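You operate a simulated robot arm through the tools that you are given. There is no shell and no other tool. Be economical: measure what you need, move in short steps, check, and stop when the job is done.

Carry out the task below with a simulated robot arm. There is one attempt and no reset: what you move stays moved.

TASK
Stone the burr off the keyed shaft and put a blue mark on the spot.
Fine: oil the grey stone on the green tin first; marking colour from the blue pad with the blue brush; both tools back where they stood. Set down upright: grey stone, blue brush. A coat counts when it lies all over at full strength: go over it till it gets no stronger. What is to be rubbed or washed off counts as gone when no trace of it is left.

It is judged by the outcome, as a careful person would: the job done as asked, and still so three seconds after it is handed in. It fails if anything else is knocked over, pushed out of place, dropped, spilled or broken.

THE ROBOT
A 6-joint arm with a two-finger parallel gripper, fixed in place. Base frame: the origin is at the foot of the arm, x ahead of it, y to its left, z up; the work surface is at about z = 985. Lengths are in mm, angles in degrees, forces in N, time in s.
With the tool pointing down near the work surface it reaches from about 180 to 620 mm from the base axis. Its first joint turns from -66.0 to 66.0 degrees. Payload 2.7 kg.
Tool frame: the origin (TCP) lies between the finger pads and is the grasp point; the fingertips stand 23 mm ahead of it; z points along the fingers, y is the line along which they close. The gripper opens to 94 mm. The fingers are 38 mm wide and 10 mm thick; the gripper's body (54 by 96 mm) begins 39 mm behind the TCP.
Orientation is that of the tool frame in the base frame, as a unit quaternion [x, y, z, w]. With the fingers straight down and closing along the base's y, the tool's x points along the base's -x, its y along +y and its z along -z.

THE INTERFACE
- The arm moves only by the tool apply_moves. Its argument "targets" is text: rows parted by semicolons, each of 7 numbers parted by spaces: the turn, a rotation vector about the tool's x, y, z in units of 180 degrees (1.0 is 180 degrees), then the shift along the tool's x, y, z in units of 250 mm (1.0 is 250 mm), then the finger opening in mm, from 0 to 94. In form: rx ry rz x y z fingers; .... A call has 1 to 10 rows; each row is the pose to reach, as a shift and turn from the pose commanded when the call began, along the tool's axes at that moment. A call with a number of a shift or a turn outside -1 to 1 is refused whole. Rows are played at 5 a second. More than 50 mm and 8.6 degrees between two rows, or a gripper value outside its range, and nothing of the call is played. A pose out of reach is approached as far as the arm can. The call stops where the force on the tool passes 40 N (or 10 N more than at its start, if that is more) or the arm is blocked; 0.2 s more then pass. Each finger travels about 45 mm/s and halts on what it meets, pressing with about 42 N; the grip force reading is that of the motor and also rises with nothing between the fingers. The clock runs only during rows and for 0.2 s after the last one: add rows that repeat a pose to give the fingers time. The reply holds the time, the measured pose of the TCP, the force on the tool along the base axes, the opening and the grip force, in the units named above and with some noise, with the torque about the TCP (base axes, N m) and any sound that the robot's microphone picked up.
- Cameras (640 x 400 px; columns grow to the right, rows downward): "scene" is fixed at [72.4, -421.1, 1427.2]; the picture's right is [0.83, -0.55, 0.00], its down [-0.19, -0.29, -0.94] and it looks along [0.52, 0.78, -0.35] (base axes); focal length 311 px, centre (320, 200). "wrist" rides on the gripper at [87, 16, -74] in the tool frame; the picture's right is [-0.18, 0.98, 0.00], its down [-0.58, -0.11, -0.81] and it looks along [-0.79, -0.15, 0.59] (tool axes); focal length 243 px, centre (320, 200).
- camera(camera): a new picture of that camera. The clock stands still meanwhile.
- probe_pixels(camera, pixels): for up to 12 pixels [column, row] of the newest picture of that camera ("zoom" is the newest enlarged one), the place [x, y, z] in the base frame of the surface seen there, good to about 2 mm. The clock stands still meanwhile.
- inspect(camera, box): a new picture of the part [left, top, right, bottom] of that camera's present view, enlarged. The clock stands still meanwhile.
- close_job(): hands the job in; it is judged then, once.

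Keep the steps short. Do not move on a guess: measure, check each grasp and each placing, and mend mistakes. In all there are 80 turns and 38 pictures (those below and enlarged ones count). Leave the gripper open and the arm clear of the work at the hand-in unless told otherwise, and finish with a single line.

The tools are called after "Request:" as a command line: name --argument value ..., lists and objects as JSON in quotes. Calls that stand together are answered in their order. apply_moves: Moves the arm, as the interface text tells. Its arguments: {"type":"object","properties":{"targets":{"type":"string"}},"required":["targets"]} The other tools are called the same way: camera (camera) takes a picture; probe_pixels (camera, pixels) gives the place of the surface under pixels of a picture; inspect (camera, box) takes an enlarged picture of a part of a camera's view; close_job () hands the job in.

At the start:

```text
time: 0.0
tool_pos: [351.1, 75.4, 1305.1]
tcp_rot: [0.0, 1.0, 0.001, 0.0]
ft_force: [0.4, 0.0, 0.2]
ft_torque: [-0.02, -0.02, 0.03]
finger_gap: 94.2
gripper_force: 0.0
```

scene: 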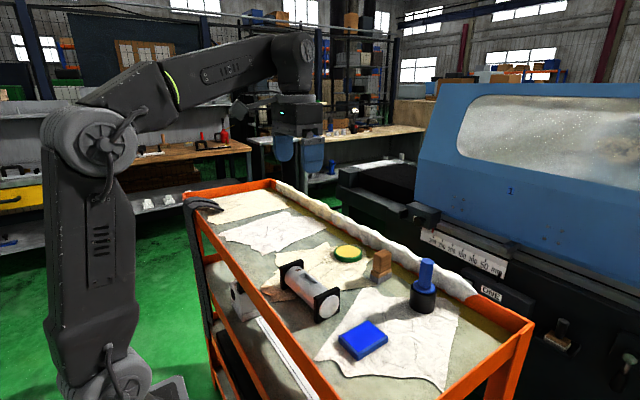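
wrist: 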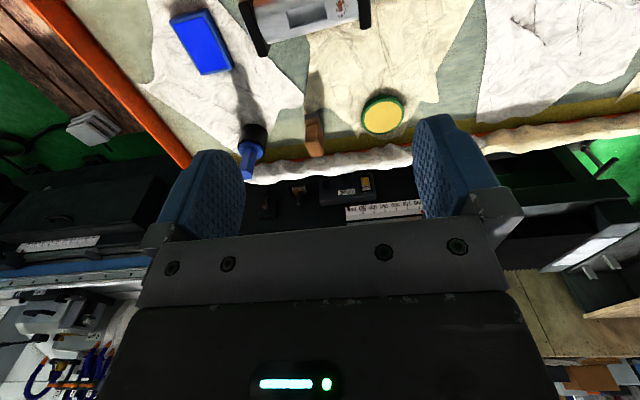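

I see the cart with a shaft, a yellow tin with a green rim, a brown/grey block (stone?), a blue brush in a black pot and a blue pad. I'll enlarge the area first.

Request:
inspect --camera "scene" --box '[260, 220, 480, 380]'

Request:
inspect --camera "wrist" --box '[150, 0, 430, 190]'

```text
2.50 times, centred on (370, 300) of scene
```

zoom: 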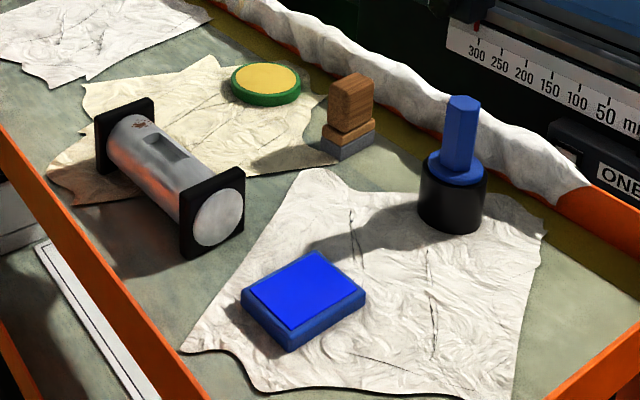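

```text
2.11 times, centred on (290, 95) of wrist
```

zoom: 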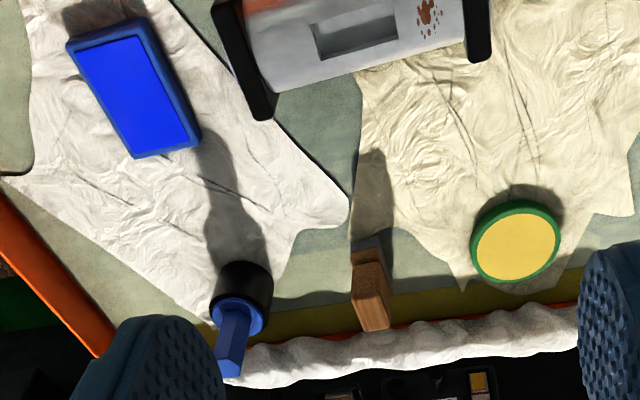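

The burr is a rust-brown speckle on top of the shaft at zoom (428,15). The stone is the block with the wooden handle, the brush stands in the black pot. I'll measure these in the wrist zoom.

Request:
probe_pixels --camera "zoom" --pixels '[[428, 12], [415, 8], [440, 12], [428, 35], [515, 248], [478, 250], [553, 240], [515, 205], [368, 285], [240, 310], [238, 340], [135, 90]]'

Request:
camera --camera "scene"

Request:
probe_pixels --camera "scene" --pixels '[[382, 253], [375, 265], [388, 263], [380, 276], [426, 262], [424, 278], [423, 285], [423, 305], [313, 273], [348, 252], [362, 335], [328, 306]]'

```text
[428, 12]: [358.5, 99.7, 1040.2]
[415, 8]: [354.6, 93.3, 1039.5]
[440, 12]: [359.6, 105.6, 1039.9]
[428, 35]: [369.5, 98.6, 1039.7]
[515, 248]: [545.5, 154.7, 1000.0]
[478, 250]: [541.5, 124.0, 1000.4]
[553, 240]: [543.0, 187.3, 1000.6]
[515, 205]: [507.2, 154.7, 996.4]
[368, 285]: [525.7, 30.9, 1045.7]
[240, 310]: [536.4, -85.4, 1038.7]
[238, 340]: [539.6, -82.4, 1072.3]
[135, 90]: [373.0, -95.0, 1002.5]
```

```text
33 pictures are left
```

scene: 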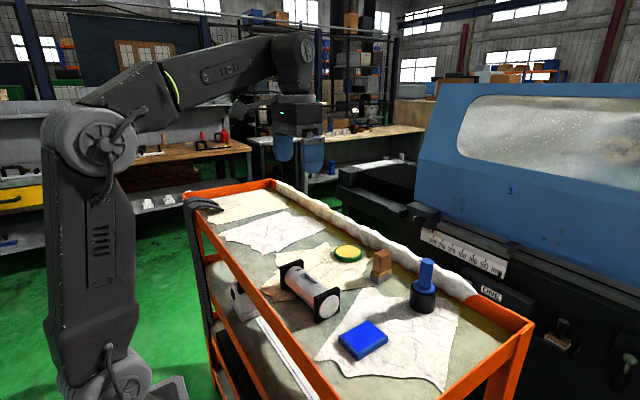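

```text
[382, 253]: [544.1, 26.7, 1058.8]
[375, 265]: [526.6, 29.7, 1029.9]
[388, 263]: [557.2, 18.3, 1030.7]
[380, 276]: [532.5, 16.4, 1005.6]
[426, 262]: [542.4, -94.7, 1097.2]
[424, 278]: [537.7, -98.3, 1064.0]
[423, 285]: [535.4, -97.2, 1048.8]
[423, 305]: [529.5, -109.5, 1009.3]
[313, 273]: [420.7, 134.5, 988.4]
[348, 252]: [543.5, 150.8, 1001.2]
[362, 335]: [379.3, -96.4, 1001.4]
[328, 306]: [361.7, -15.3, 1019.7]
```

Next, close views of the stone and brush to measure their faces.

Request:
inspect --camera "scene" --box '[360, 240, 440, 315]'

```text
5.33 times, centred on (400, 278) of scene
```

zoom: 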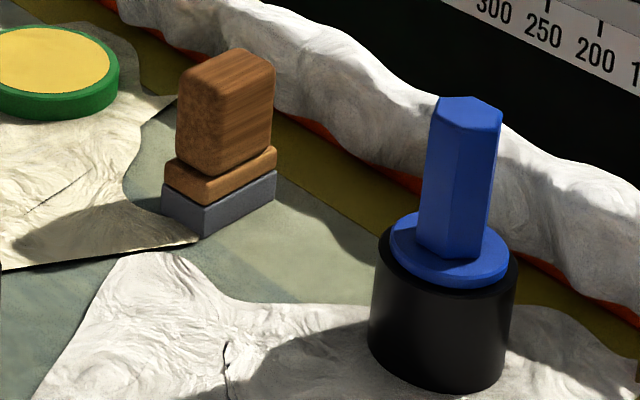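

Request:
probe_pixels --camera "zoom" --pixels '[[164, 210], [204, 236], [274, 200], [204, 210], [166, 186], [276, 175], [180, 110], [214, 130], [270, 105], [184, 78], [240, 52], [222, 90]]'

Request:
probe_pixels --camera "zoom" --pixels '[[442, 100], [472, 98], [500, 112], [455, 120], [425, 220], [452, 250], [490, 235], [395, 250], [450, 275], [505, 250], [440, 375], [440, 300]]'

```text
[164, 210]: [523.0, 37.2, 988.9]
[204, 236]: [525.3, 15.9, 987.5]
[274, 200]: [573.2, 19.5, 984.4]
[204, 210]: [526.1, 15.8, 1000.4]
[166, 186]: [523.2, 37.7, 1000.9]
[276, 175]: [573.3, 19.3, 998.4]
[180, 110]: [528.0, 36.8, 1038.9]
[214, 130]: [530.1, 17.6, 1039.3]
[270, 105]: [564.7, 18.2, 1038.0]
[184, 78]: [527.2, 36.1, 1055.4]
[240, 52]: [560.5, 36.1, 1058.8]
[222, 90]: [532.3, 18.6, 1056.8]
```

```text
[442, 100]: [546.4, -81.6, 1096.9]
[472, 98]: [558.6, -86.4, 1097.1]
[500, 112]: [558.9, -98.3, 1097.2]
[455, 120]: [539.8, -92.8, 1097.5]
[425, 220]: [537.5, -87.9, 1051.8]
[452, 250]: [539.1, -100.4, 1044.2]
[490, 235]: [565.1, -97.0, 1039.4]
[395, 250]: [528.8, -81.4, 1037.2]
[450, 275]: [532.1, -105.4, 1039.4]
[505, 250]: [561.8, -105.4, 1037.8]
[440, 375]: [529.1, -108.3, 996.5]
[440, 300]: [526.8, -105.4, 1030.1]
```

Stone: base x 523–573, y 16–38, turned about 4°, handle z ≈1008–1058. Now I move the wrist camera back and down for a closer view of the shaft and burr.

Request:
apply_moves --targets "0 0 0 0.08 0.027 0.14 94; 0 0 0 0.16 0.054 0.28 94; 0 0 0 0.24 0.08 0.42 94; 0 0 0 0.24 0.08 0.42 94"

Request:
camera --camera "wrist"

```text
time: 1.0
tool_pos: [290.3, 95.6, 1200.4]
tcp_rot: [0.001, 1.0, 0.001, 0.0]
ft_force: [-0.1, -0.6, 0.1]
ft_torque: [-0.02, 0.0, 0.01]
finger_gap: 94.1
gripper_force: 0.0
```

```text
31 pictures are left
```

wrist: 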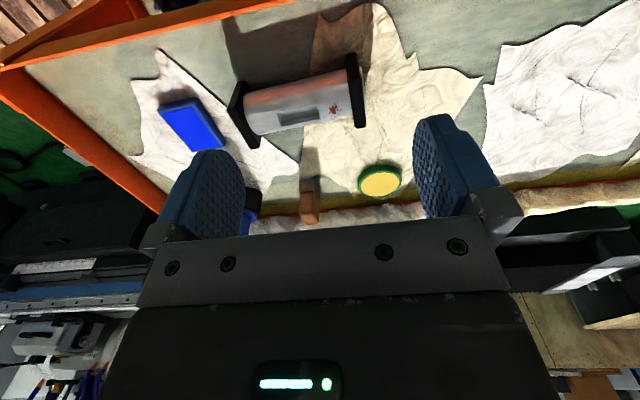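

Request:
inspect --camera "wrist" --box '[225, 45, 375, 155]'

```text
3.64 times, centred on (300, 100) of wrist
```

zoom: 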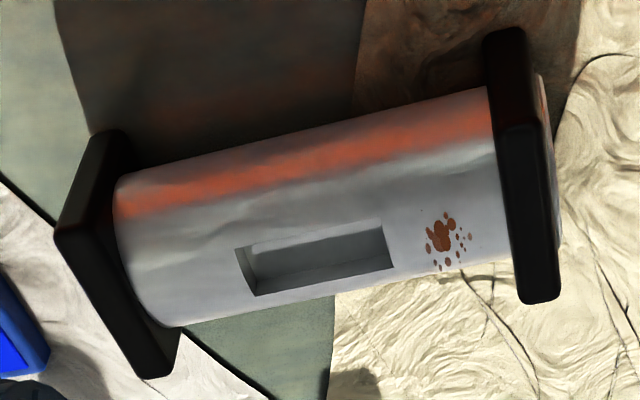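

The burr patch is at zoom (443,240), between keyway and black end block. Measuring the patch extent, shaft profile and blocks.

Request:
probe_pixels --camera "zoom" --pixels '[[447, 214], [440, 240], [440, 268], [427, 246], [470, 237], [458, 258], [430, 110], [432, 150], [434, 190], [450, 273], [385, 222], [393, 268]]'

Request:
probe_pixels --camera "zoom" --pixels '[[500, 130], [535, 130], [522, 295], [555, 290], [490, 45], [518, 38], [515, 270], [120, 180], [160, 310], [75, 225], [155, 370], [255, 290]]'

```text
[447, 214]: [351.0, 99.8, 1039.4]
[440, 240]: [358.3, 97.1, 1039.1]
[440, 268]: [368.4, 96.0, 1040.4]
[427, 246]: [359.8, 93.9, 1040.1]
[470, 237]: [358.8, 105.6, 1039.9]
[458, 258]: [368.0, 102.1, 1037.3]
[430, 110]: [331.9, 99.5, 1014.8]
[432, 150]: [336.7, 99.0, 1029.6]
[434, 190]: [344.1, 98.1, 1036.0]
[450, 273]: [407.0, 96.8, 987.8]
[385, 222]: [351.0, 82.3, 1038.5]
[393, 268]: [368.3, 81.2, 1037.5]
```

```text
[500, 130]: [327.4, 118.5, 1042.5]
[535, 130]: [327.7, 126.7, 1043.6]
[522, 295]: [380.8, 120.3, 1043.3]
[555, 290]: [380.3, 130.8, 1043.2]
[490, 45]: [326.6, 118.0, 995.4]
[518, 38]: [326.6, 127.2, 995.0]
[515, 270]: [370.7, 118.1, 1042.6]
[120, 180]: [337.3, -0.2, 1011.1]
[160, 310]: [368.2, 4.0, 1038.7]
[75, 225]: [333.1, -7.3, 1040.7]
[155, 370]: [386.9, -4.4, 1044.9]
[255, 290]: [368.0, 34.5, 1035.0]
```

Shaft axis at x≈357, top z≈1040, block inner face y≈118, keyway ends y≈82; burr centred about (359, 99). First I fetch the stone: travel above it, yaw 4.5°, fingers to 50.

Request:
apply_moves --targets "0 0 -0.004 -0.16 -0.045 0.02 80; 0 0 -0.008 -0.32 -0.09 0.04 70; 0 0 -0.012 -0.48 -0.135 0.06 60; 0 0 -0.016 -0.64 -0.18 0.08 50; 0 0 -0.02 -0.8 -0.225 0.12 50; 0 0 -0.025 -0.96 -0.269 0.16 50; 0 0 -0.025 -1 -0.269 0.16 50; 0 0 -0.025 -1 -0.269 0.16 50"

Request:
camera --camera "wrist"

```text
time: 2.8
tool_pos: [539.8, 27.2, 1161.1]
tcp_rot: [-0.04, 0.999, 0.002, 0.0]
ft_force: [-0.2, 0.7, 0.0]
ft_torque: [0.0, 0.0, 0.01]
finger_gap: 50.3
gripper_force: 0.1
```

```text
29 pictures are left
```

wrist: 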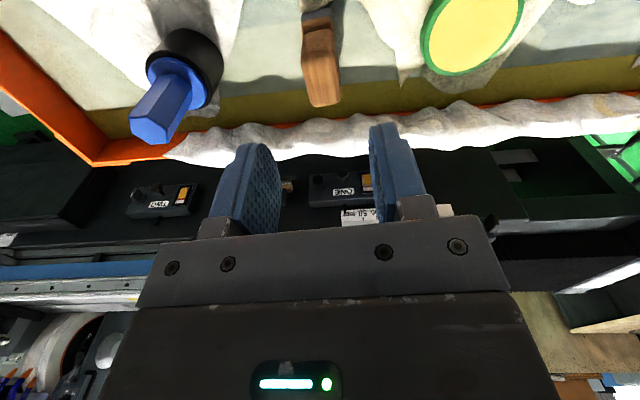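

Yaw is right (+4.6°). I check the handle's sides from here: handle at wrist pixels (303–340, 15–105).

Request:
probe_pixels --camera "wrist" --pixels '[[306, 50], [330, 50], [310, 85], [336, 82], [320, 100], [306, 18], [329, 16], [320, 60], [313, 103], [340, 98]]'

```text
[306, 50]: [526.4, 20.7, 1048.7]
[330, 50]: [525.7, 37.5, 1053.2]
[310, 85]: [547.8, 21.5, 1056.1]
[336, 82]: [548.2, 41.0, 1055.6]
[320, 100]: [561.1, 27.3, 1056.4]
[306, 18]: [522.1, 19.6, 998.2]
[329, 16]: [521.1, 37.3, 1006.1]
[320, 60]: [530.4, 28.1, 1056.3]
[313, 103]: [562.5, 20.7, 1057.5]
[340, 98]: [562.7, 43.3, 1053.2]
```

Handle centre ≈(547, 29). I lower straight to TCP z 1040 with the fingers open.

Request:
apply_moves --targets "0 0 0 -0.029 0.005 0.12 50; 0 0 0 -0.029 0.005 0.24 50; 0 0 0 -0.029 0.005 0.36 50; 0 0 0 -0.029 0.005 0.43 50; 0 0 0 -0.029 0.005 0.484 50; 0 0 0 -0.029 0.005 0.484 50"

Request:
inspect --camera "scene" --box '[320, 200, 460, 320]'

```text
time: 4.2
tool_pos: [547.1, 28.8, 1037.8]
tcp_rot: [-0.04, 0.999, 0.001, 0.0]
ft_force: [-0.1, -0.3, -0.8]
ft_torque: [-0.01, -0.01, -0.02]
finger_gap: 50.3
gripper_force: 0.1
```

```text
3.33 times, centred on (390, 260) of scene
```

zoom: 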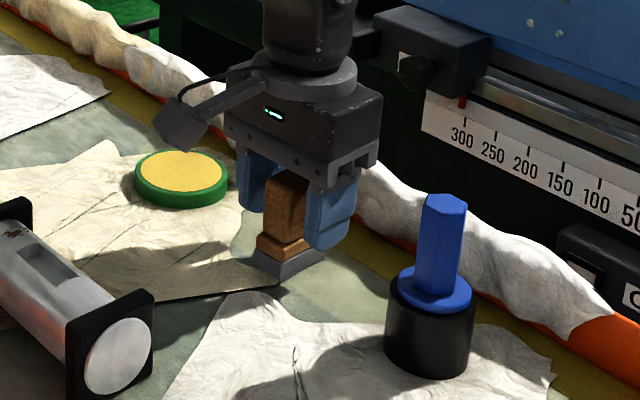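

The fingers straddle the handle cleanly. Closing.

Request:
apply_moves --targets "0 0 0 0 0 0 30; 0 0 0 0 0 0 10; 0 0 0 0 0 0 10; 0 0 0 0 0 0 10"

```text
time: 5.2
tool_pos: [547.1, 29.5, 1038.7]
tcp_rot: [-0.038, 0.999, 0.001, 0.0]
ft_force: [-0.3, -0.5, 0.1]
ft_torque: [-0.05, 0.02, 0.01]
finger_gap: 25.6
gripper_force: 42.4
```

Grip is firm (42 N, gap 25.6). I lift 80 mm and look at it.

Request:
apply_moves --targets "0 0 0 0 0 -0.04 10; 0 0 0 0 0 -0.12 10; 0 0 0 0 0 -0.22 10; 0 0 0 0 0 -0.32 10; 0 0 0 0 0 -0.32 10"

Request:
inspect --camera "scene" --box '[320, 170, 460, 290]'

```text
time: 6.4
tool_pos: [547.0, 31.5, 1118.8]
tcp_rot: [-0.038, 0.999, 0.001, -0.001]
ft_force: [-0.7, 0.2, -1.4]
ft_torque: [-0.02, -0.02, 0.01]
finger_gap: 25.6
gripper_force: 41.7
```

```text
3.33 times, centred on (390, 230) of scene
```

zoom: 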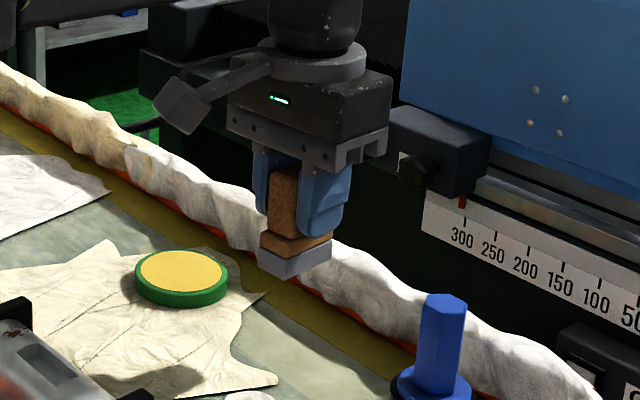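

Stone held straight. I measure its lower corners relative to the TCP, and the tin's rim.

Request:
probe_pixels --camera "zoom" --pixels '[[260, 265], [287, 277], [329, 260], [287, 265], [259, 252], [330, 245], [138, 270], [226, 270], [182, 252], [182, 286], [182, 270], [182, 294]]'

```text
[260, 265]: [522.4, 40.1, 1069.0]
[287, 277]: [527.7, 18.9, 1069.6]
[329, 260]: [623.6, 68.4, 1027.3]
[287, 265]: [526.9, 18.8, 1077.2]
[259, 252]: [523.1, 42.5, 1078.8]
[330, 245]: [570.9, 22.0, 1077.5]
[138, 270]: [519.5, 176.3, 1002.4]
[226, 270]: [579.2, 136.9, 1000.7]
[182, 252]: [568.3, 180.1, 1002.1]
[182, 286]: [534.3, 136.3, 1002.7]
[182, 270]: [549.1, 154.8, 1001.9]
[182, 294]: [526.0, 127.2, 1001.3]
```

Stone underside lies ≈53.5 below the TCP and is centred on it. Tin centre ≈(549,156), top ≈1001.5. I carry the stone over the tin and come down to about 15 mm above.

Request:
apply_moves --targets "0 0 0 -0.015 0.165 0 10; 0 0 0 -0.03 0.33 0 10; 0 0 0 -0.046 0.496 0 10; 0 0 0 -0.046 0.496 0.1 10; 0 0 0 -0.046 0.496 0.19 10; 0 0 0 -0.046 0.496 0.19 10"

Request:
inspect --camera "scene" --box '[290, 180, 430, 300]'

```text
time: 7.8
tool_pos: [549.0, 155.2, 1071.2]
tcp_rot: [-0.039, 0.999, 0.001, 0.002]
ft_force: [-0.3, -0.3, -0.6]
ft_torque: [0.02, 0.02, -0.03]
finger_gap: 25.7
gripper_force: 41.9
```

```text
3.33 times, centred on (360, 240) of scene
```

zoom: 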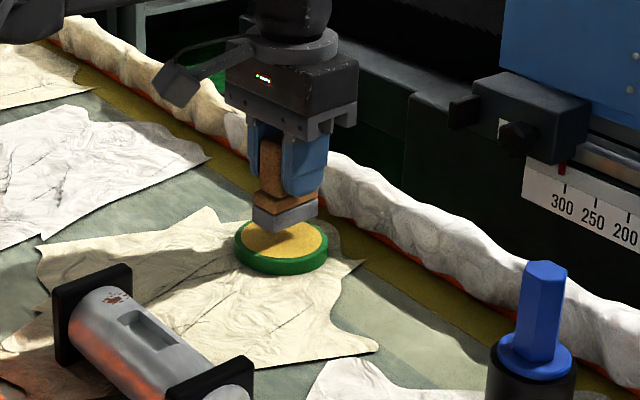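

Centred over the tin. Coming down in small steps to touch.

Request:
apply_moves --targets "0 0 0 0 0 0.03 10; 0 0 0 0 0 0.05 10; 0 0 0 0 0 0.06 10; 0 0 0 0 0 0.066 10; 0 0 0 0 0 0.066 10"

```text
time: 9.0
tool_pos: [548.3, 155.4, 1055.5]
tcp_rot: [-0.038, 0.999, 0.001, 0.0]
ft_force: [0.0, -0.2, -1.3]
ft_torque: [-0.02, -0.01, -0.02]
finger_gap: 25.7
gripper_force: 41.7
```

No contact yet at 1055.5. Down another 3 mm, slowly.

Request:
apply_moves --targets "0 0 0 0 0 0.004 10; 0 0 0 0 0 0.008 10; 0 0 0 0 0 0.012 10; 0 0 0 0 0 0.012 10"

```text
time: 10.0
tool_pos: [547.9, 154.4, 1053.7]
tcp_rot: [-0.038, 0.999, 0.001, 0.003]
ft_force: [-0.9, -1.1, 16.0]
ft_torque: [-0.14, 0.4, 0.04]
finger_gap: 25.7
gripper_force: 42.0
```

Contact, 16 N. I ease off a little and rub gently a few mm to and fro, several passes.

Request:
apply_moves --targets "0 0 0 0 0 -0.003 10; 0 0 0 0.012 0 -0.003 10; 0 0 0 0 0 -0.003 10; 0 0 0 -0.012 0 -0.003 10; 0 0 0 0 0 -0.003 10; 0 0 0 0 0.012 -0.003 10; 0 0 0 0 -0.012 -0.003 10; 0 0 0 0.012 0 -0.003 10; 0 0 0 -0.012 0 -0.003 10; 0 0 0 0 0 -0.003 10"

Request:
inspect --camera "scene" --box '[320, 210, 400, 280]'

```text
time: 12.2
tool_pos: [550.2, 155.2, 1054.4]
tcp_rot: [-0.039, 0.999, 0.001, 0.003]
ft_force: [7.8, -0.3, 18.1]
ft_torque: [-0.09, 0.06, 0.05]
finger_gap: 25.6
gripper_force: 42.1
```

```text
5.71 times, centred on (360, 245) of scene
```

zoom: 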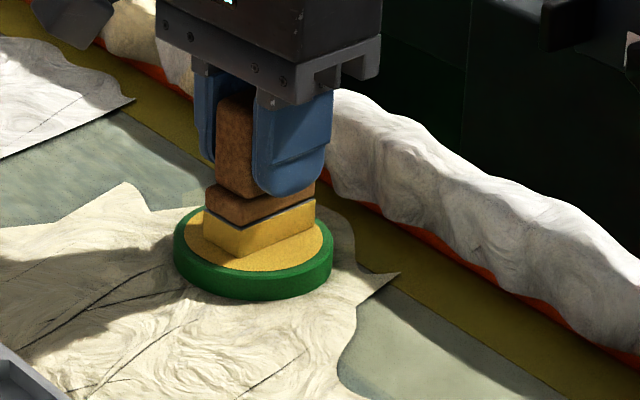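

The grey stone has turned oily yellow. One more set of gentle strokes, then lift and compare.

Request:
apply_moves --targets "0 0 0 0.01 0 0 10; 0 0 0 0 0 0 10; 0 0 0 -0.01 0 0 10; 0 0 0 0 0.01 0 10; 0 0 0 0 -0.01 0 10; 0 0 0 0.01 0 0 10; 0 0 0 -0.01 0 0 10; 0 0 0 0 0 0 10; 0 0 0 0 0 -0.04 10; 0 0 0 0 0 -0.16 10"

Request:
inspect --camera "scene" --box '[320, 210, 400, 280]'

```text
time: 14.4
tool_pos: [549.8, 154.6, 1092.7]
tcp_rot: [-0.038, 0.999, 0.0, -0.002]
ft_force: [0.2, 0.1, -2.1]
ft_torque: [-0.02, 0.02, 0.0]
finger_gap: 25.7
gripper_force: 41.9
```

```text
5.71 times, centred on (360, 245) of scene
```

zoom: 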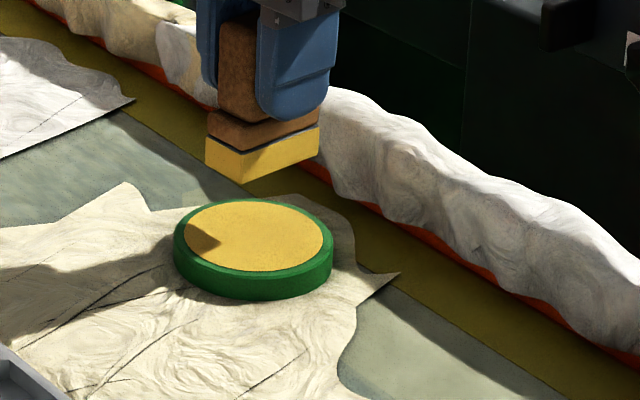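

Tin unmoved, stone fully yellow. Next I carry the stone over the burr at (358, 99.5), about 30 mm above the shaft.

Request:
apply_moves --targets "0 0 0 0 0 -0.13 10; 0 0 0.002 0.15 -0.032 -0.13 10; 0 0 0.004 0.31 -0.064 -0.13 10; 0 0 0.006 0.47 -0.097 -0.13 10; 0 0 0.008 0.63 -0.129 -0.13 10; 0 0 0.0094 0.782 -0.161 -0.13 10; 0 0 0.0094 0.782 -0.161 -0.13 10; 0 0 0.0094 0.782 -0.161 -0.13 10"

Request:
inspect --camera "scene" --box '[250, 210, 370, 330]'

```text
time: 16.2
tool_pos: [358.2, 100.6, 1125.3]
tcp_rot: [-0.025, 1.0, 0.002, 0.001]
ft_force: [-1.1, 0.3, -1.3]
ft_torque: [-0.01, 0.02, -0.01]
finger_gap: 25.7
gripper_force: 41.6
```

```text
3.33 times, centred on (310, 270) of scene
```

zoom: 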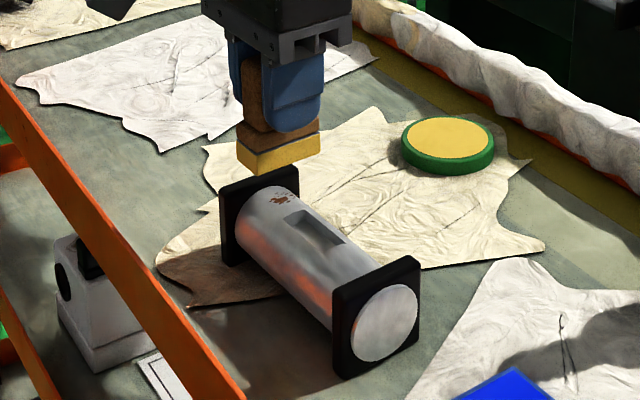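

I re-measure the burr, shaft edges and block in this view.

Request:
probe_pixels --camera "zoom" --pixels '[[279, 199], [270, 199], [288, 204], [283, 196], [276, 205], [250, 220], [292, 210], [300, 175], [230, 195], [290, 178], [293, 225], [268, 190]]'

```text
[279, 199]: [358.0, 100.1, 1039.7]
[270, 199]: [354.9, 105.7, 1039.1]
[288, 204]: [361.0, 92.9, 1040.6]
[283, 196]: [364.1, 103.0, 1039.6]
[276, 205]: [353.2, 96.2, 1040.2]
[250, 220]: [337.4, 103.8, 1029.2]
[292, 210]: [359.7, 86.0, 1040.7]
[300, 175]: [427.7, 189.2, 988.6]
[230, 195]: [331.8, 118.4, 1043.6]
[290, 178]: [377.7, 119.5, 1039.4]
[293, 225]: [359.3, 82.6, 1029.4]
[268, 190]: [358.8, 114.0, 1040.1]
```

Burr centre (358.5, 99), about ±8. Lowering to contact.

Request:
apply_moves --targets "0 0 0 0 -0.005 0.06 10; 0 0 0 0 -0.005 0.1 10; 0 0 0 0 -0.005 0.112 10; 0 0 0 0 -0.005 0.118 10; 0 0 0 0 -0.005 0.122 10; 0 0 0 0 -0.005 0.126 10; 0 0 0 0 -0.005 0.126 10"

```text
time: 17.8
tool_pos: [357.5, 99.5, 1092.4]
tcp_rot: [-0.024, 1.0, 0.001, 0.0]
ft_force: [-0.4, -0.1, -1.8]
ft_torque: [0.0, 0.02, -0.01]
finger_gap: 25.4
gripper_force: 41.8
```

Request:
apply_moves --targets "0 0 0 0 0 0.004 10; 0 0 0 0 0 0.006 10; 0 0 0 0 0 0.008 10; 0 0 0 0 0 0.008 10"

```text
time: 18.8
tool_pos: [358.3, 99.0, 1092.4]
tcp_rot: [-0.024, 1.0, 0.001, 0.001]
ft_force: [-1.6, -1.2, 15.0]
ft_torque: [-0.26, 0.05, -0.02]
finger_gap: 25.8
gripper_force: 42.0
```

Contact at 15 N. Short strokes over the burr, across and along.

Request:
apply_moves --targets "0 0 0 0.02 0 0 10; 0 0 0 -0.02 0 0 10; 0 0 0 0.03 0 0 10; 0 0 0 -0.03 0 0 10; 0 0 0 0 0.012 0 10; 0 0 0 0 -0.012 0 10; 0 0 0 0.03 0.008 0 10; 0 0 0 -0.03 0.008 0 10; 0 0 0 0.03 -0.008 0 10; 0 0 0 0 0 0 10"

Request:
apply_moves --targets "0 0 0 0.02 0 0 10; 0 0 0 -0.02 0 0 10; 0 0 0 0.03 0 0 10; 0 0 0 -0.03 0 0 10; 0 0 0 0 0.012 0 10; 0 0 0 0 -0.012 0 10; 0 0 0 0 0 0 10; 0 0 0 0 0 -0.04 10; 0 0 0 0 0 -0.14 10; 0 0 0 0 0 -0.2 10"

Request:
inspect --camera "scene" --box '[270, 240, 350, 310]'

```text
time: 21.0
tool_pos: [356.6, 98.0, 1092.7]
tcp_rot: [-0.023, 1.0, 0.0, -0.001]
ft_force: [-11.3, -4.1, 26.2]
ft_torque: [0.1, 0.56, 0.11]
finger_gap: 25.8
gripper_force: 41.3
```

```text
time: 23.2
tool_pos: [356.7, 99.0, 1142.2]
tcp_rot: [-0.024, 1.0, 0.001, 0.0]
ft_force: [0.0, -0.5, -1.2]
ft_torque: [0.02, 0.03, -0.01]
finger_gap: 25.5
gripper_force: 41.8
```

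```text
5.71 times, centred on (310, 275) of scene
```

zoom: 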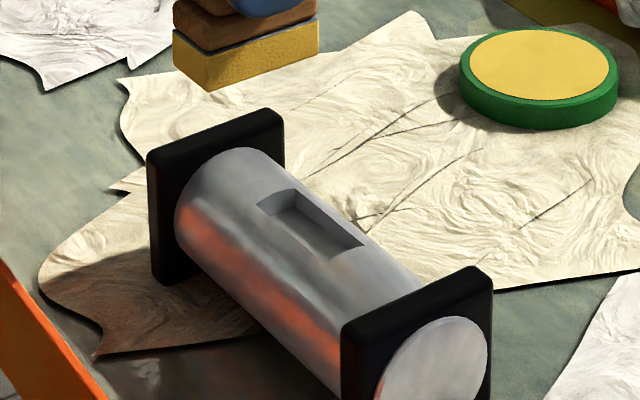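

The burr appears gone. A tighter look to check for faint traces.

Request:
inspect --camera "scene" --box '[286, 254, 326, 284]'

```text
13.33 times, centred on (306, 269) of scene
```

zoom: 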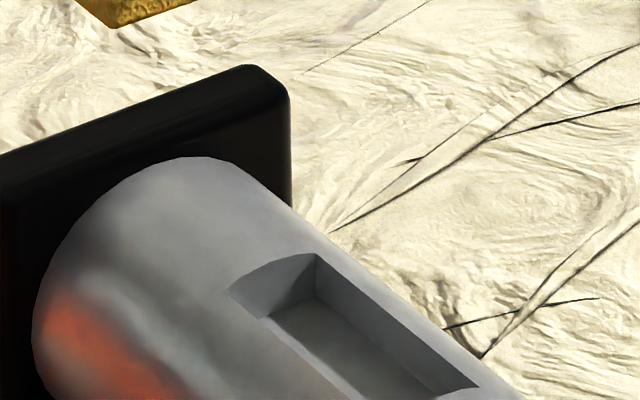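

No trace seen from here (the orange is a reflection). Returning the stone: above its old place (547, 29.5), yaw back.

Request:
apply_moves --targets "0 0 -0.002 -0.15 -0.063 0 10; 0 0 -0.004 -0.3 -0.126 0 10; 0 0 -0.006 -0.45 -0.189 0 10; 0 0 -0.008 -0.6 -0.252 0 10; 0 0 -0.0094 -0.747 -0.314 0 10; 0 0 -0.0094 -0.747 -0.314 0.1 10; 0 0 -0.0094 -0.747 -0.314 0.2 10; 0 0 -0.0094 -0.747 -0.314 0.3 10; 0 0 -0.0094 -0.747 -0.314 0.36 10; 0 0 -0.0094 -0.747 -0.314 0.36 10"

```text
time: 25.4
tool_pos: [547.2, 29.4, 1051.4]
tcp_rot: [-0.038, 0.999, 0.001, 0.0]
ft_force: [-0.3, 0.2, -1.8]
ft_torque: [0.0, -0.03, 0.0]
finger_gap: 25.7
gripper_force: 41.9
```

Right over the spot; 12.7 mm to go. Lowering to touch.

Request:
apply_moves --targets "0 0 0 0 0 0.03 10; 0 0 0 0 0 0.042 10; 0 0 0 0 0 0.048 10; 0 0 0 0 0 0.052 10; 0 0 0 0 0 0.052 10"

```text
time: 26.6
tool_pos: [547.5, 29.5, 1037.2]
tcp_rot: [-0.039, 0.999, 0.0, 0.0]
ft_force: [0.5, 0.0, -0.6]
ft_torque: [0.0, 0.01, -0.02]
finger_gap: 25.9
gripper_force: 41.7
```

Request:
apply_moves --targets "0 0 0 0 0 0.003 10; 0 0 0 0 0 0.005 10; 0 0 0 0 0 0.005 10"

```text
time: 27.4
tool_pos: [548.0, 30.0, 1036.9]
tcp_rot: [-0.039, 0.999, 0.0, 0.0]
ft_force: [0.4, 0.1, -1.5]
ft_torque: [0.02, 0.02, -0.01]
finger_gap: 25.5
gripper_force: 41.6
```

Still no load; continuing in sub-millimetre steps.

Request:
apply_moves --targets "0 0 0 0 0 0.003 10; 0 0 0 0 0 0.006 10; 0 0 0 0 0 0.006 10; 0 0 0 0 0 0.006 10"

```text
time: 28.4
tool_pos: [547.6, 29.8, 1036.6]
tcp_rot: [-0.04, 0.999, 0.001, 0.002]
ft_force: [-5.8, 1.3, 13.3]
ft_torque: [0.03, -0.1, 0.01]
finger_gap: 25.8
gripper_force: 42.6
```

Now it stands on the surface (13 N). I ease 0.75 mm, open to 50, and lift clear.

Request:
apply_moves --targets "0 0 0 0 0 -0.002 10; 0 0 0 0 0 -0.002 35; 0 0 0 0 0 -0.002 50; 0 0 0 0 0 -0.002 50; 0 0 0 0 0 -0.1 50; 0 0 0 0 0 -0.28 50; 0 0 0 0 0 -0.46 50; 0 0 0 0 0 -0.5 50"

Request:
inspect --camera "scene" --box '[360, 240, 440, 315]'

```text
time: 30.2
tool_pos: [547.9, 29.2, 1160.6]
tcp_rot: [-0.038, 0.999, 0.0, 0.0]
ft_force: [0.0, -1.0, -0.2]
ft_torque: [-0.03, 0.05, 0.03]
finger_gap: 50.0
gripper_force: 0.1
```

```text
5.33 times, centred on (400, 278) of scene
```

zoom: 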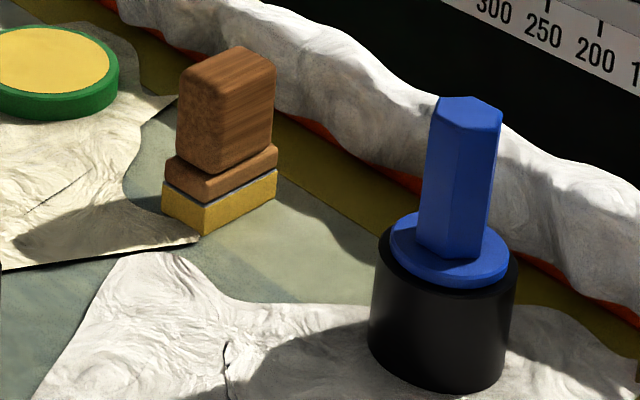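

Stone stands upright where it was. Now I move the wrist to look at the brush's six-sided handle closely.

Request:
apply_moves --targets "0 0 0.008 0.076 -0.156 -0.02 60; 0 0 0.016 0.152 -0.312 -0.038 60; 0 0 0.025 0.228 -0.468 -0.038 60; 0 0 0.025 0.228 -0.468 -0.038 60"

Request:
inspect --camera "wrist" --box '[240, 60, 420, 220]'

```text
time: 31.2
tool_pos: [500.4, -91.1, 1168.6]
tcp_rot: [0.001, 1.0, 0.001, -0.001]
ft_force: [0.2, 0.1, 0.4]
ft_torque: [0.0, -0.01, -0.02]
finger_gap: 59.9
gripper_force: 0.0
```

```text
2.50 times, centred on (330, 140) of wrist
```

zoom: 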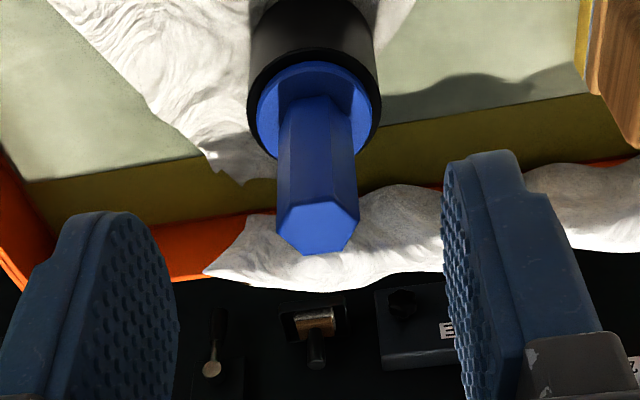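

Top hexagon corners at zoom (291,204),(339,202),(357,222),(347,249),(303,253),(278,230). Measuring them.

Request:
probe_pixels --camera "zoom" --pixels '[[293, 206], [337, 205], [355, 222], [345, 247], [304, 251], [281, 230], [318, 228], [320, 70], [262, 110], [374, 110], [255, 60], [376, 60]]'

```text
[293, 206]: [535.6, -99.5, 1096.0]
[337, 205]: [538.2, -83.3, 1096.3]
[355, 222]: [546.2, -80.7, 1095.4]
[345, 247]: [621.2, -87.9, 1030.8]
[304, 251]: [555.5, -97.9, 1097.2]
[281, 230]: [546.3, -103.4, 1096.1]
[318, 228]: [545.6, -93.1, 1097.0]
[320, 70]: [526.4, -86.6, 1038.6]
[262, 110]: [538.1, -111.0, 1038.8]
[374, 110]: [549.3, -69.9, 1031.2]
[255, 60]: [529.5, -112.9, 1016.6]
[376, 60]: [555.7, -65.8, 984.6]
```

Hexagon centre ≈(548, −91.5), flats need the fingers yawed about +22°. I turn, centre above and descend to TCP z≈1100 first.

Request:
apply_moves --targets "0 0 -0.04 -0.07 -0.002 0 60; 0 0 -0.08 -0.14 -0.002 0 60; 0 0 -0.122 -0.19 -0.002 0 60; 0 0 -0.122 -0.19 -0.002 0.1 60; 0 0 -0.122 -0.19 -0.002 0.2 60; 0 0 -0.122 -0.19 -0.002 0.27 60; 0 0 -0.122 -0.19 -0.002 0.27 60"

Request:
inspect --camera "scene" --box '[370, 200, 490, 320]'

```text
time: 32.8
tool_pos: [547.6, -92.3, 1101.0]
tcp_rot: [-0.189, 0.982, 0.001, -0.001]
ft_force: [-0.2, -0.5, 0.8]
ft_torque: [0.0, 0.01, -0.02]
finger_gap: 60.1
gripper_force: 0.0
```

```text
3.33 times, centred on (430, 260) of scene
```

zoom: 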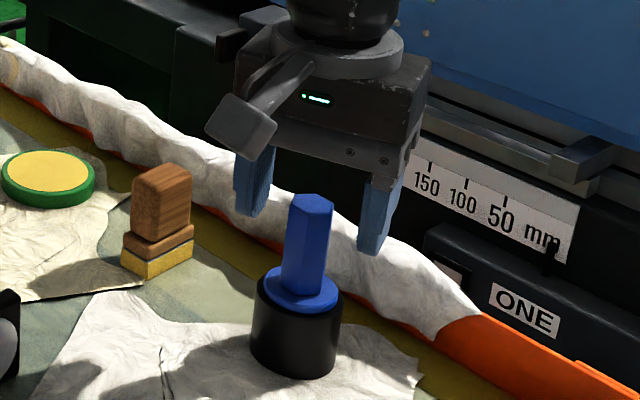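

The handle sits between the fingers. Lowering 29 mm and closing.

Request:
apply_moves --targets "0 0 0 0 0 0.06 60; 0 0 0 0 0 0.116 60; 0 0 0 0 0 0.116 40; 0 0 0 0 0 0.116 20; 0 0 0 0 0 0.116 10; 0 0 0 0 0 0.116 10; 0 0 0 0 0 0.116 10"

```text
time: 34.4
tool_pos: [548.7, -92.3, 1072.3]
tcp_rot: [-0.19, 0.982, 0.0, 0.001]
ft_force: [0.7, 0.9, 0.1]
ft_torque: [0.01, 0.01, 0.01]
finger_gap: 23.4
gripper_force: 42.3
```

Held (gap 23.4, about the width over flats). Lifting 30 mm slowly to see what comes up.

Request:
apply_moves --targets "0 0 0 0 0 -0.03 10; 0 0 0 0 0 -0.06 10; 0 0 0 0 0 -0.09 10; 0 0 0 0 0 -0.12 10; 0 0 0 0 0 -0.12 10"

Request:
inspect --camera "scene" --box '[370, 200, 490, 320]'

```text
time: 35.6
tool_pos: [547.1, -93.8, 1104.8]
tcp_rot: [-0.19, 0.982, 0.001, 0.001]
ft_force: [0.5, 0.0, -0.9]
ft_torque: [0.03, -0.02, 0.0]
finger_gap: 23.2
gripper_force: 41.5
```

```text
3.33 times, centred on (430, 260) of scene
```

zoom: 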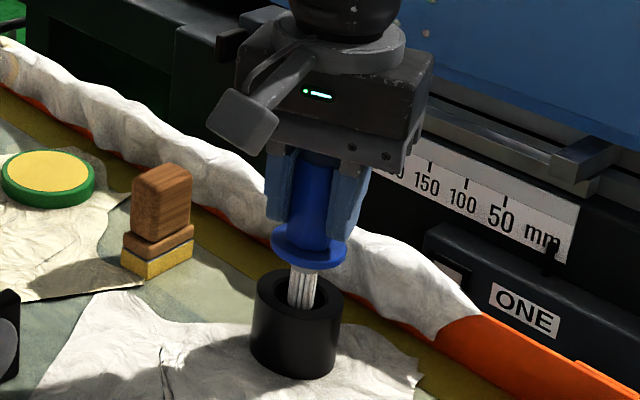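

The black part is a stand; white bristles are inside. Lifting 60 mm more.

Request:
apply_moves --targets "0 0 0 0 0 -0.06 10; 0 0 0 0 0 -0.12 10; 0 0 0 0 0 -0.18 10; 0 0 0 0 0 -0.24 10; 0 0 0 0 0 -0.24 10"

Request:
inspect --camera "scene" --box '[370, 200, 490, 320]'

```text
time: 36.8
tool_pos: [549.3, -91.9, 1163.7]
tcp_rot: [-0.19, 0.982, 0.001, 0.0]
ft_force: [0.4, -0.7, -1.3]
ft_torque: [0.0, 0.01, -0.03]
finger_gap: 23.4
gripper_force: 41.8
```

```text
3.33 times, centred on (430, 260) of scene
```

zoom: 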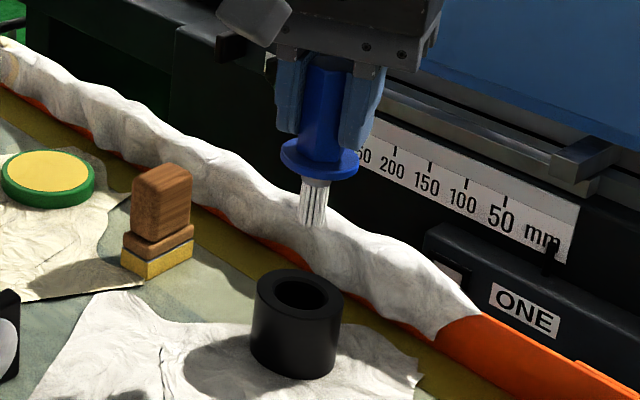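

Bristle tip at zoom (312,225). I measure the tip, and the stand's rim for the return.

Request:
probe_pixels --camera "zoom" --pixels '[[313, 224], [302, 216], [324, 220], [313, 190], [318, 165], [258, 287], [340, 297], [300, 270], [298, 315], [275, 295], [323, 290], [300, 300]]'

Request:
inspect --camera "scene" --box '[320, 300, 410, 370]'

Request:
probe_pixels --camera "zoom" --pixels '[[145, 255], [260, 160], [470, 240], [350, 345], [300, 250], [300, 200], [380, 240], [250, 270]]'

```text
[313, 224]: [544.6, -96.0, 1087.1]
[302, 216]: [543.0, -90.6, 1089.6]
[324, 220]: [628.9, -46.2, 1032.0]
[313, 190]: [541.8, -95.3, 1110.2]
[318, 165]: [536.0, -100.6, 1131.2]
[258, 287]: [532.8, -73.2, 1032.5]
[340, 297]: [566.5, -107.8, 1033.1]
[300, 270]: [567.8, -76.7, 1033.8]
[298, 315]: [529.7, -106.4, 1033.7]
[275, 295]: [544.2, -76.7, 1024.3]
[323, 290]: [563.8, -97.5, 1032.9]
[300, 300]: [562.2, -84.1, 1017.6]
```

```text
5.71 times, centred on (365, 335) of scene
```

zoom: 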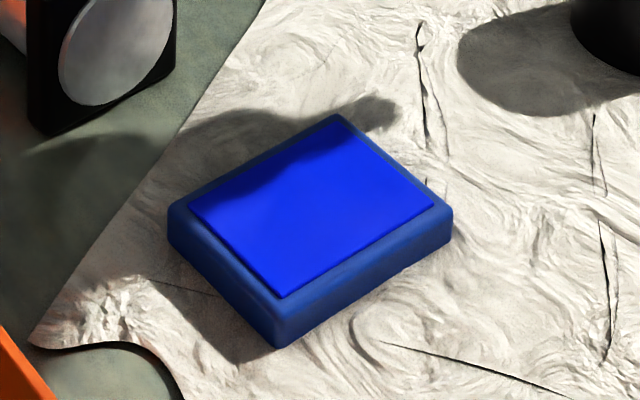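

```text
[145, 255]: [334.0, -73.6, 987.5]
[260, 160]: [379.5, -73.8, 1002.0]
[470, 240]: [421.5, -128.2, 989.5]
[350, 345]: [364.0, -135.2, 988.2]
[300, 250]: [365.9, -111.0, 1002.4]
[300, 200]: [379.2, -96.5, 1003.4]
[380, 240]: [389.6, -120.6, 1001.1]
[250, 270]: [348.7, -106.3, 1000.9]
```

Bristle tip ≈77.5 mm below the TCP, about 15 mm thick. Pad face ≈(378,−98), z≈1002. I carry the brush there, 30 mm above.

Request:
apply_moves --targets "0 0 0 0.16 0.058 0 10; 0 0 0 0.32 0.116 0 10; 0 0 0 0.48 0.175 0 10; 0 0 0 0.645 0.233 0 10; 0 0 0 0.645 0.233 0.12 10; 0 0 0 0.645 0.233 0.215 10; 0 0 0 0.645 0.233 0.215 10"

Request:
inspect --camera "scene" --box '[310, 270, 420, 370]'

```text
time: 38.4
tool_pos: [376.3, -99.5, 1108.8]
tcp_rot: [-0.189, 0.982, 0.001, 0.001]
ft_force: [0.3, -0.3, -1.5]
ft_torque: [0.01, 0.0, 0.05]
finger_gap: 23.2
gripper_force: 41.4
```

```text
4.00 times, centred on (365, 320) of scene
```

zoom: 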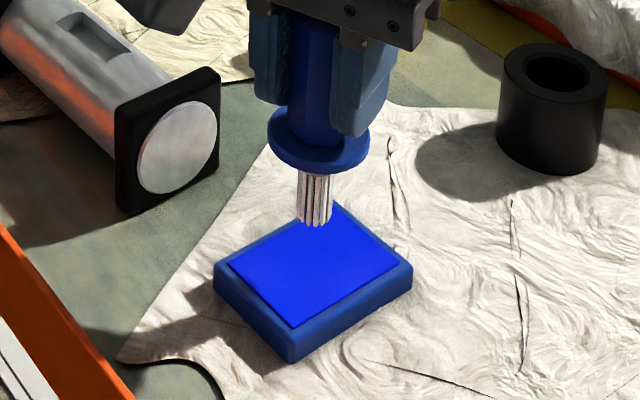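

Over the pad centre. Lowering to contact in steps.

Request:
apply_moves --targets "0 0 0 0 0 0.06 10; 0 0 0 0 0 0.1 10; 0 0 0 0 0 0.112 10; 0 0 0 0 0 0.12 10; 0 0 0 0 0 0.124 10; 0 0 0 0 0 0.124 10"

```text
time: 39.8
tool_pos: [376.6, -98.2, 1080.1]
tcp_rot: [-0.19, 0.982, 0.001, 0.001]
ft_force: [-3.8, 2.2, 13.2]
ft_torque: [0.2, 0.19, 0.0]
finger_gap: 23.5
gripper_force: 42.0
```

Contact at 13 N. A few small dabs and strokes on the pad, easing slightly, then lift and look.

Request:
apply_moves --targets "0 0 0 0 0 -0.003 10; 0 0 0 0.012 0 -0.003 10; 0 0 0 -0.012 0 -0.003 10; 0 0 0 0 0.012 -0.003 10; 0 0 0 0 -0.012 -0.003 10; 0 0 0 0.012 0 -0.003 10; 0 0 0 -0.012 0 -0.003 10; 0 0 0 0 0 -0.003 10; 0 0 0 0 0 -0.06 10; 0 0 0 0 0 -0.16 10"

Request:
inspect --camera "scene" --box '[310, 260, 420, 360]'

```text
time: 42.0
tool_pos: [375.4, -97.5, 1117.3]
tcp_rot: [-0.19, 0.982, 0.001, -0.001]
ft_force: [0.8, 0.4, -0.5]
ft_torque: [0.0, -0.02, -0.01]
finger_gap: 23.2
gripper_force: 42.4
```

```text
4.00 times, centred on (365, 310) of scene
```

zoom: 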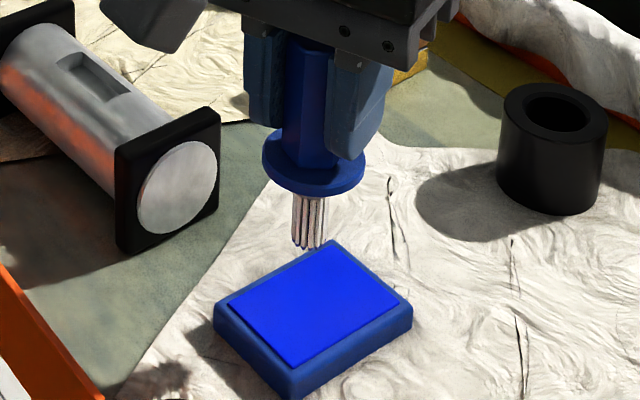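

Not clear whether the bristles took colour; closer look at zoom (308,230).

Request:
inspect --camera "scene" --box '[350, 295, 380, 330]'

```text
11.43 times, centred on (365, 312) of scene
```

zoom: 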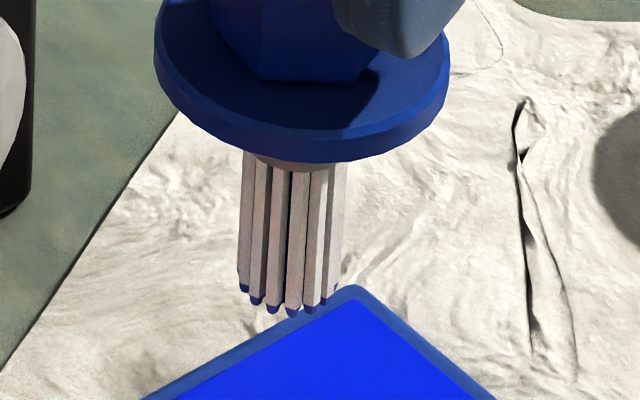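

The tips are blue: loaded. I raise and carry the brush over the deburred spot (358.5, 99).

Request:
apply_moves --targets "0 0 0 0 0 -0.16 10; 0 0 0 -0.046 0.151 -0.16 10; 0 0 0 -0.092 0.302 -0.16 10; 0 0 0 -0.138 0.453 -0.16 10; 0 0 0 -0.184 0.604 -0.16 10; 0 0 0 -0.23 0.755 -0.16 10; 0 0 0 -0.23 0.755 -0.07 10; 0 0 0 -0.23 0.755 -0.07 10"

Request:
inspect --camera "scene" --box '[270, 230, 350, 300]'

```text
time: 43.8
tool_pos: [360.6, 97.5, 1136.2]
tcp_rot: [-0.19, 0.982, 0.0, 0.001]
ft_force: [-0.2, -0.1, -0.2]
ft_torque: [0.03, 0.02, 0.01]
finger_gap: 23.2
gripper_force: 41.9
```

```text
5.71 times, centred on (310, 265) of scene
```

zoom: 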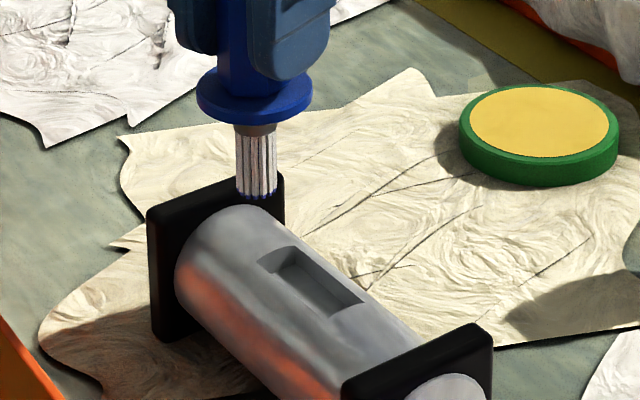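

Above the spot. Lowering to touch.

Request:
apply_moves --targets "0 0 0 0.005 0.008 0.05 10; 0 0 0 0.005 0.008 0.062 10; 0 0 0 0.005 0.008 0.068 10; 0 0 0 0.005 0.008 0.073 10; 0 0 0 0.005 0.008 0.073 10"

```text
time: 45.0
tool_pos: [357.8, 98.7, 1119.4]
tcp_rot: [-0.19, 0.982, 0.001, 0.002]
ft_force: [-0.6, -0.7, 7.1]
ft_torque: [-0.12, 0.09, 0.0]
finger_gap: 23.1
gripper_force: 42.2
```

Light contact at 7 N. Painting strokes over about ±7 × ±5 mm, then lift and look.

Request:
apply_moves --targets "0 0 0 -0.0075 0.0186 0 10; 0 0 0 0.0075 -0.0186 0 10; 0 0 0 -0.0185 -0.029 0.003 10; 0 0 0 -0.0335 0.0082 0.003 10; 0 0 0 -0.0075 0.0186 0 10; 0 0 0 0.0185 0.029 0.003 10; 0 0 0 0.0335 -0.0082 0.003 10; 0 0 0 0 0 0 10; 0 0 0 0 0 -0.06 10; 0 0 0 0 0 -0.16 10"

Request:
inspect --camera "scene" --box '[280, 244, 336, 290]'

```text
time: 47.2
tool_pos: [357.7, 99.8, 1156.1]
tcp_rot: [-0.19, 0.982, 0.001, -0.001]
ft_force: [-0.6, -0.3, 0.5]
ft_torque: [-0.01, -0.05, 0.0]
finger_gap: 23.3
gripper_force: 41.8
```

```text
8.70 times, centred on (308, 267) of scene
```

zoom: 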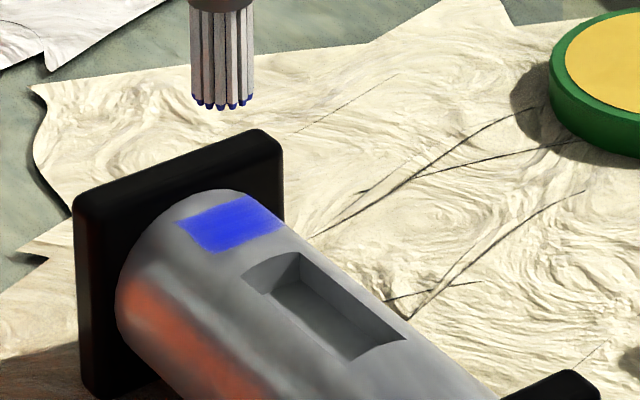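

A blue patch shows but looks streaky at the edges. Going over it again, a bit wider.

Request:
probe_pixels --camera "zoom" --pixels '[[180, 218], [246, 197], [212, 250], [283, 228], [230, 222]]'

Request:
apply_moves --targets "0 0 0 0 0 0.1 10; 0 0 0 0 0 0.16 10; 0 0 0 0.0075 -0.0186 0.161 10; 0 0 0 -0.0075 0.0186 0.161 10; 0 0 0 -0.0335 0.0082 0.164 10; 0 0 0 -0.0185 -0.029 0.164 10; 0 0 0 -0.026 -0.0104 0.164 10; 0 0 0 0 0 0.161 10; 0 0 0 0 0 0.161 10"

```text
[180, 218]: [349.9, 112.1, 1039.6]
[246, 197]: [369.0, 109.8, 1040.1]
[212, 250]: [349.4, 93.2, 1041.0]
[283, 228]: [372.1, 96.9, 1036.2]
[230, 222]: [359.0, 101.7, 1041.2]
```

```text
time: 49.2
tool_pos: [358.1, 97.9, 1117.9]
tcp_rot: [-0.19, 0.982, 0.002, 0.002]
ft_force: [3.4, 0.6, 8.4]
ft_torque: [0.07, -0.24, -0.06]
finger_gap: 23.2
gripper_force: 42.2
```

Patch spans x 350–371, y 93–112. Second pass round its borders and middle.

Request:
apply_moves --targets "0 0 0 0.0193 0.0379 0.004 10; 0 0 0 0.0372 -0.0067 0.004 10; 0 0 0 0.0193 0.0379 0.004 10; 0 0 0 -0.0104 0.026 0 10; 0 0 0 -0.0438 0.0126 0.005 10; 0 0 0 -0.026 -0.032 0.005 10; 0 0 0 0.0075 -0.0186 0 10; 0 0 0 -0.0104 0.026 0 10; 0 0 0 0 0 -0.06 10; 0 0 0 0 0 -0.16 10"

Request:
inspect --camera "scene" --box '[280, 244, 336, 290]'

```text
time: 51.4
tool_pos: [356.8, 100.7, 1159.3]
tcp_rot: [-0.19, 0.982, 0.001, 0.0]
ft_force: [0.0, -0.2, 0.1]
ft_torque: [0.02, 0.03, 0.03]
finger_gap: 23.1
gripper_force: 42.3
```

```text
8.70 times, centred on (308, 267) of scene
```

zoom: 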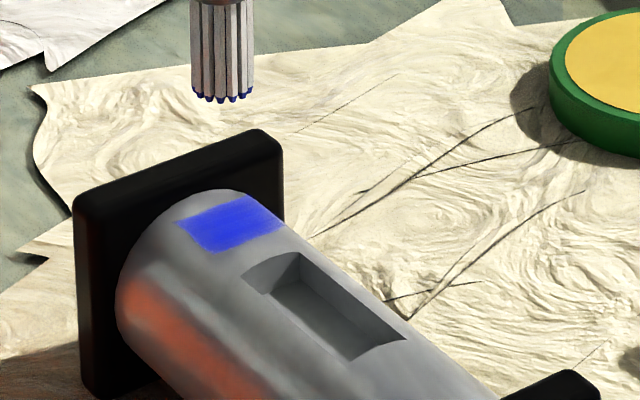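

Extent is unchanged. A tighter zoom to judge strength.

Request:
inspect --camera "scene" --box '[292, 262, 316, 278]'

```text
16.00 times, centred on (304, 270) of scene
```

zoom: 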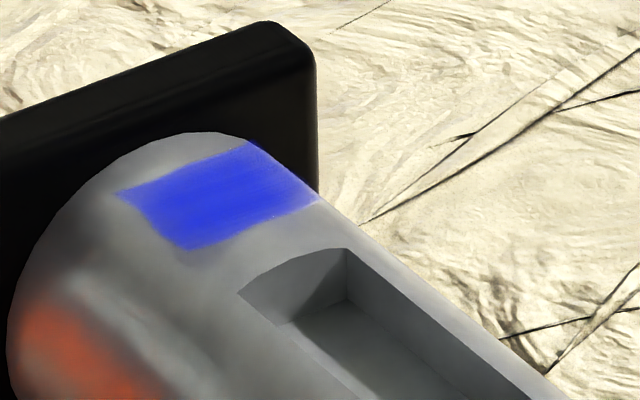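

Possibly not yet full strength. I reload on the pad and go over again: travel back above the pad and lower.

Request:
apply_moves --targets "0 0 0 0.045 -0.153 0 10; 0 0 0 0.09 -0.306 0 10; 0 0 0 0.135 -0.459 0 10; 0 0 0 0.18 -0.612 0 10; 0 0 0 0.225 -0.763 0 10; 0 0 0 0.225 -0.763 0.14 10; 0 0 0 0.225 -0.763 0.26 10; 0 0 0 0.225 -0.763 0.3 10; 0 0 0 0.225 -0.763 0.31 10; 0 0 0 0.225 -0.763 0.31 10"

```text
time: 53.6
tool_pos: [377.8, -98.1, 1080.6]
tcp_rot: [-0.189, 0.982, 0.001, 0.0]
ft_force: [0.9, 0.1, -0.6]
ft_torque: [0.01, 0.03, -0.03]
finger_gap: 23.1
gripper_force: 42.1
```

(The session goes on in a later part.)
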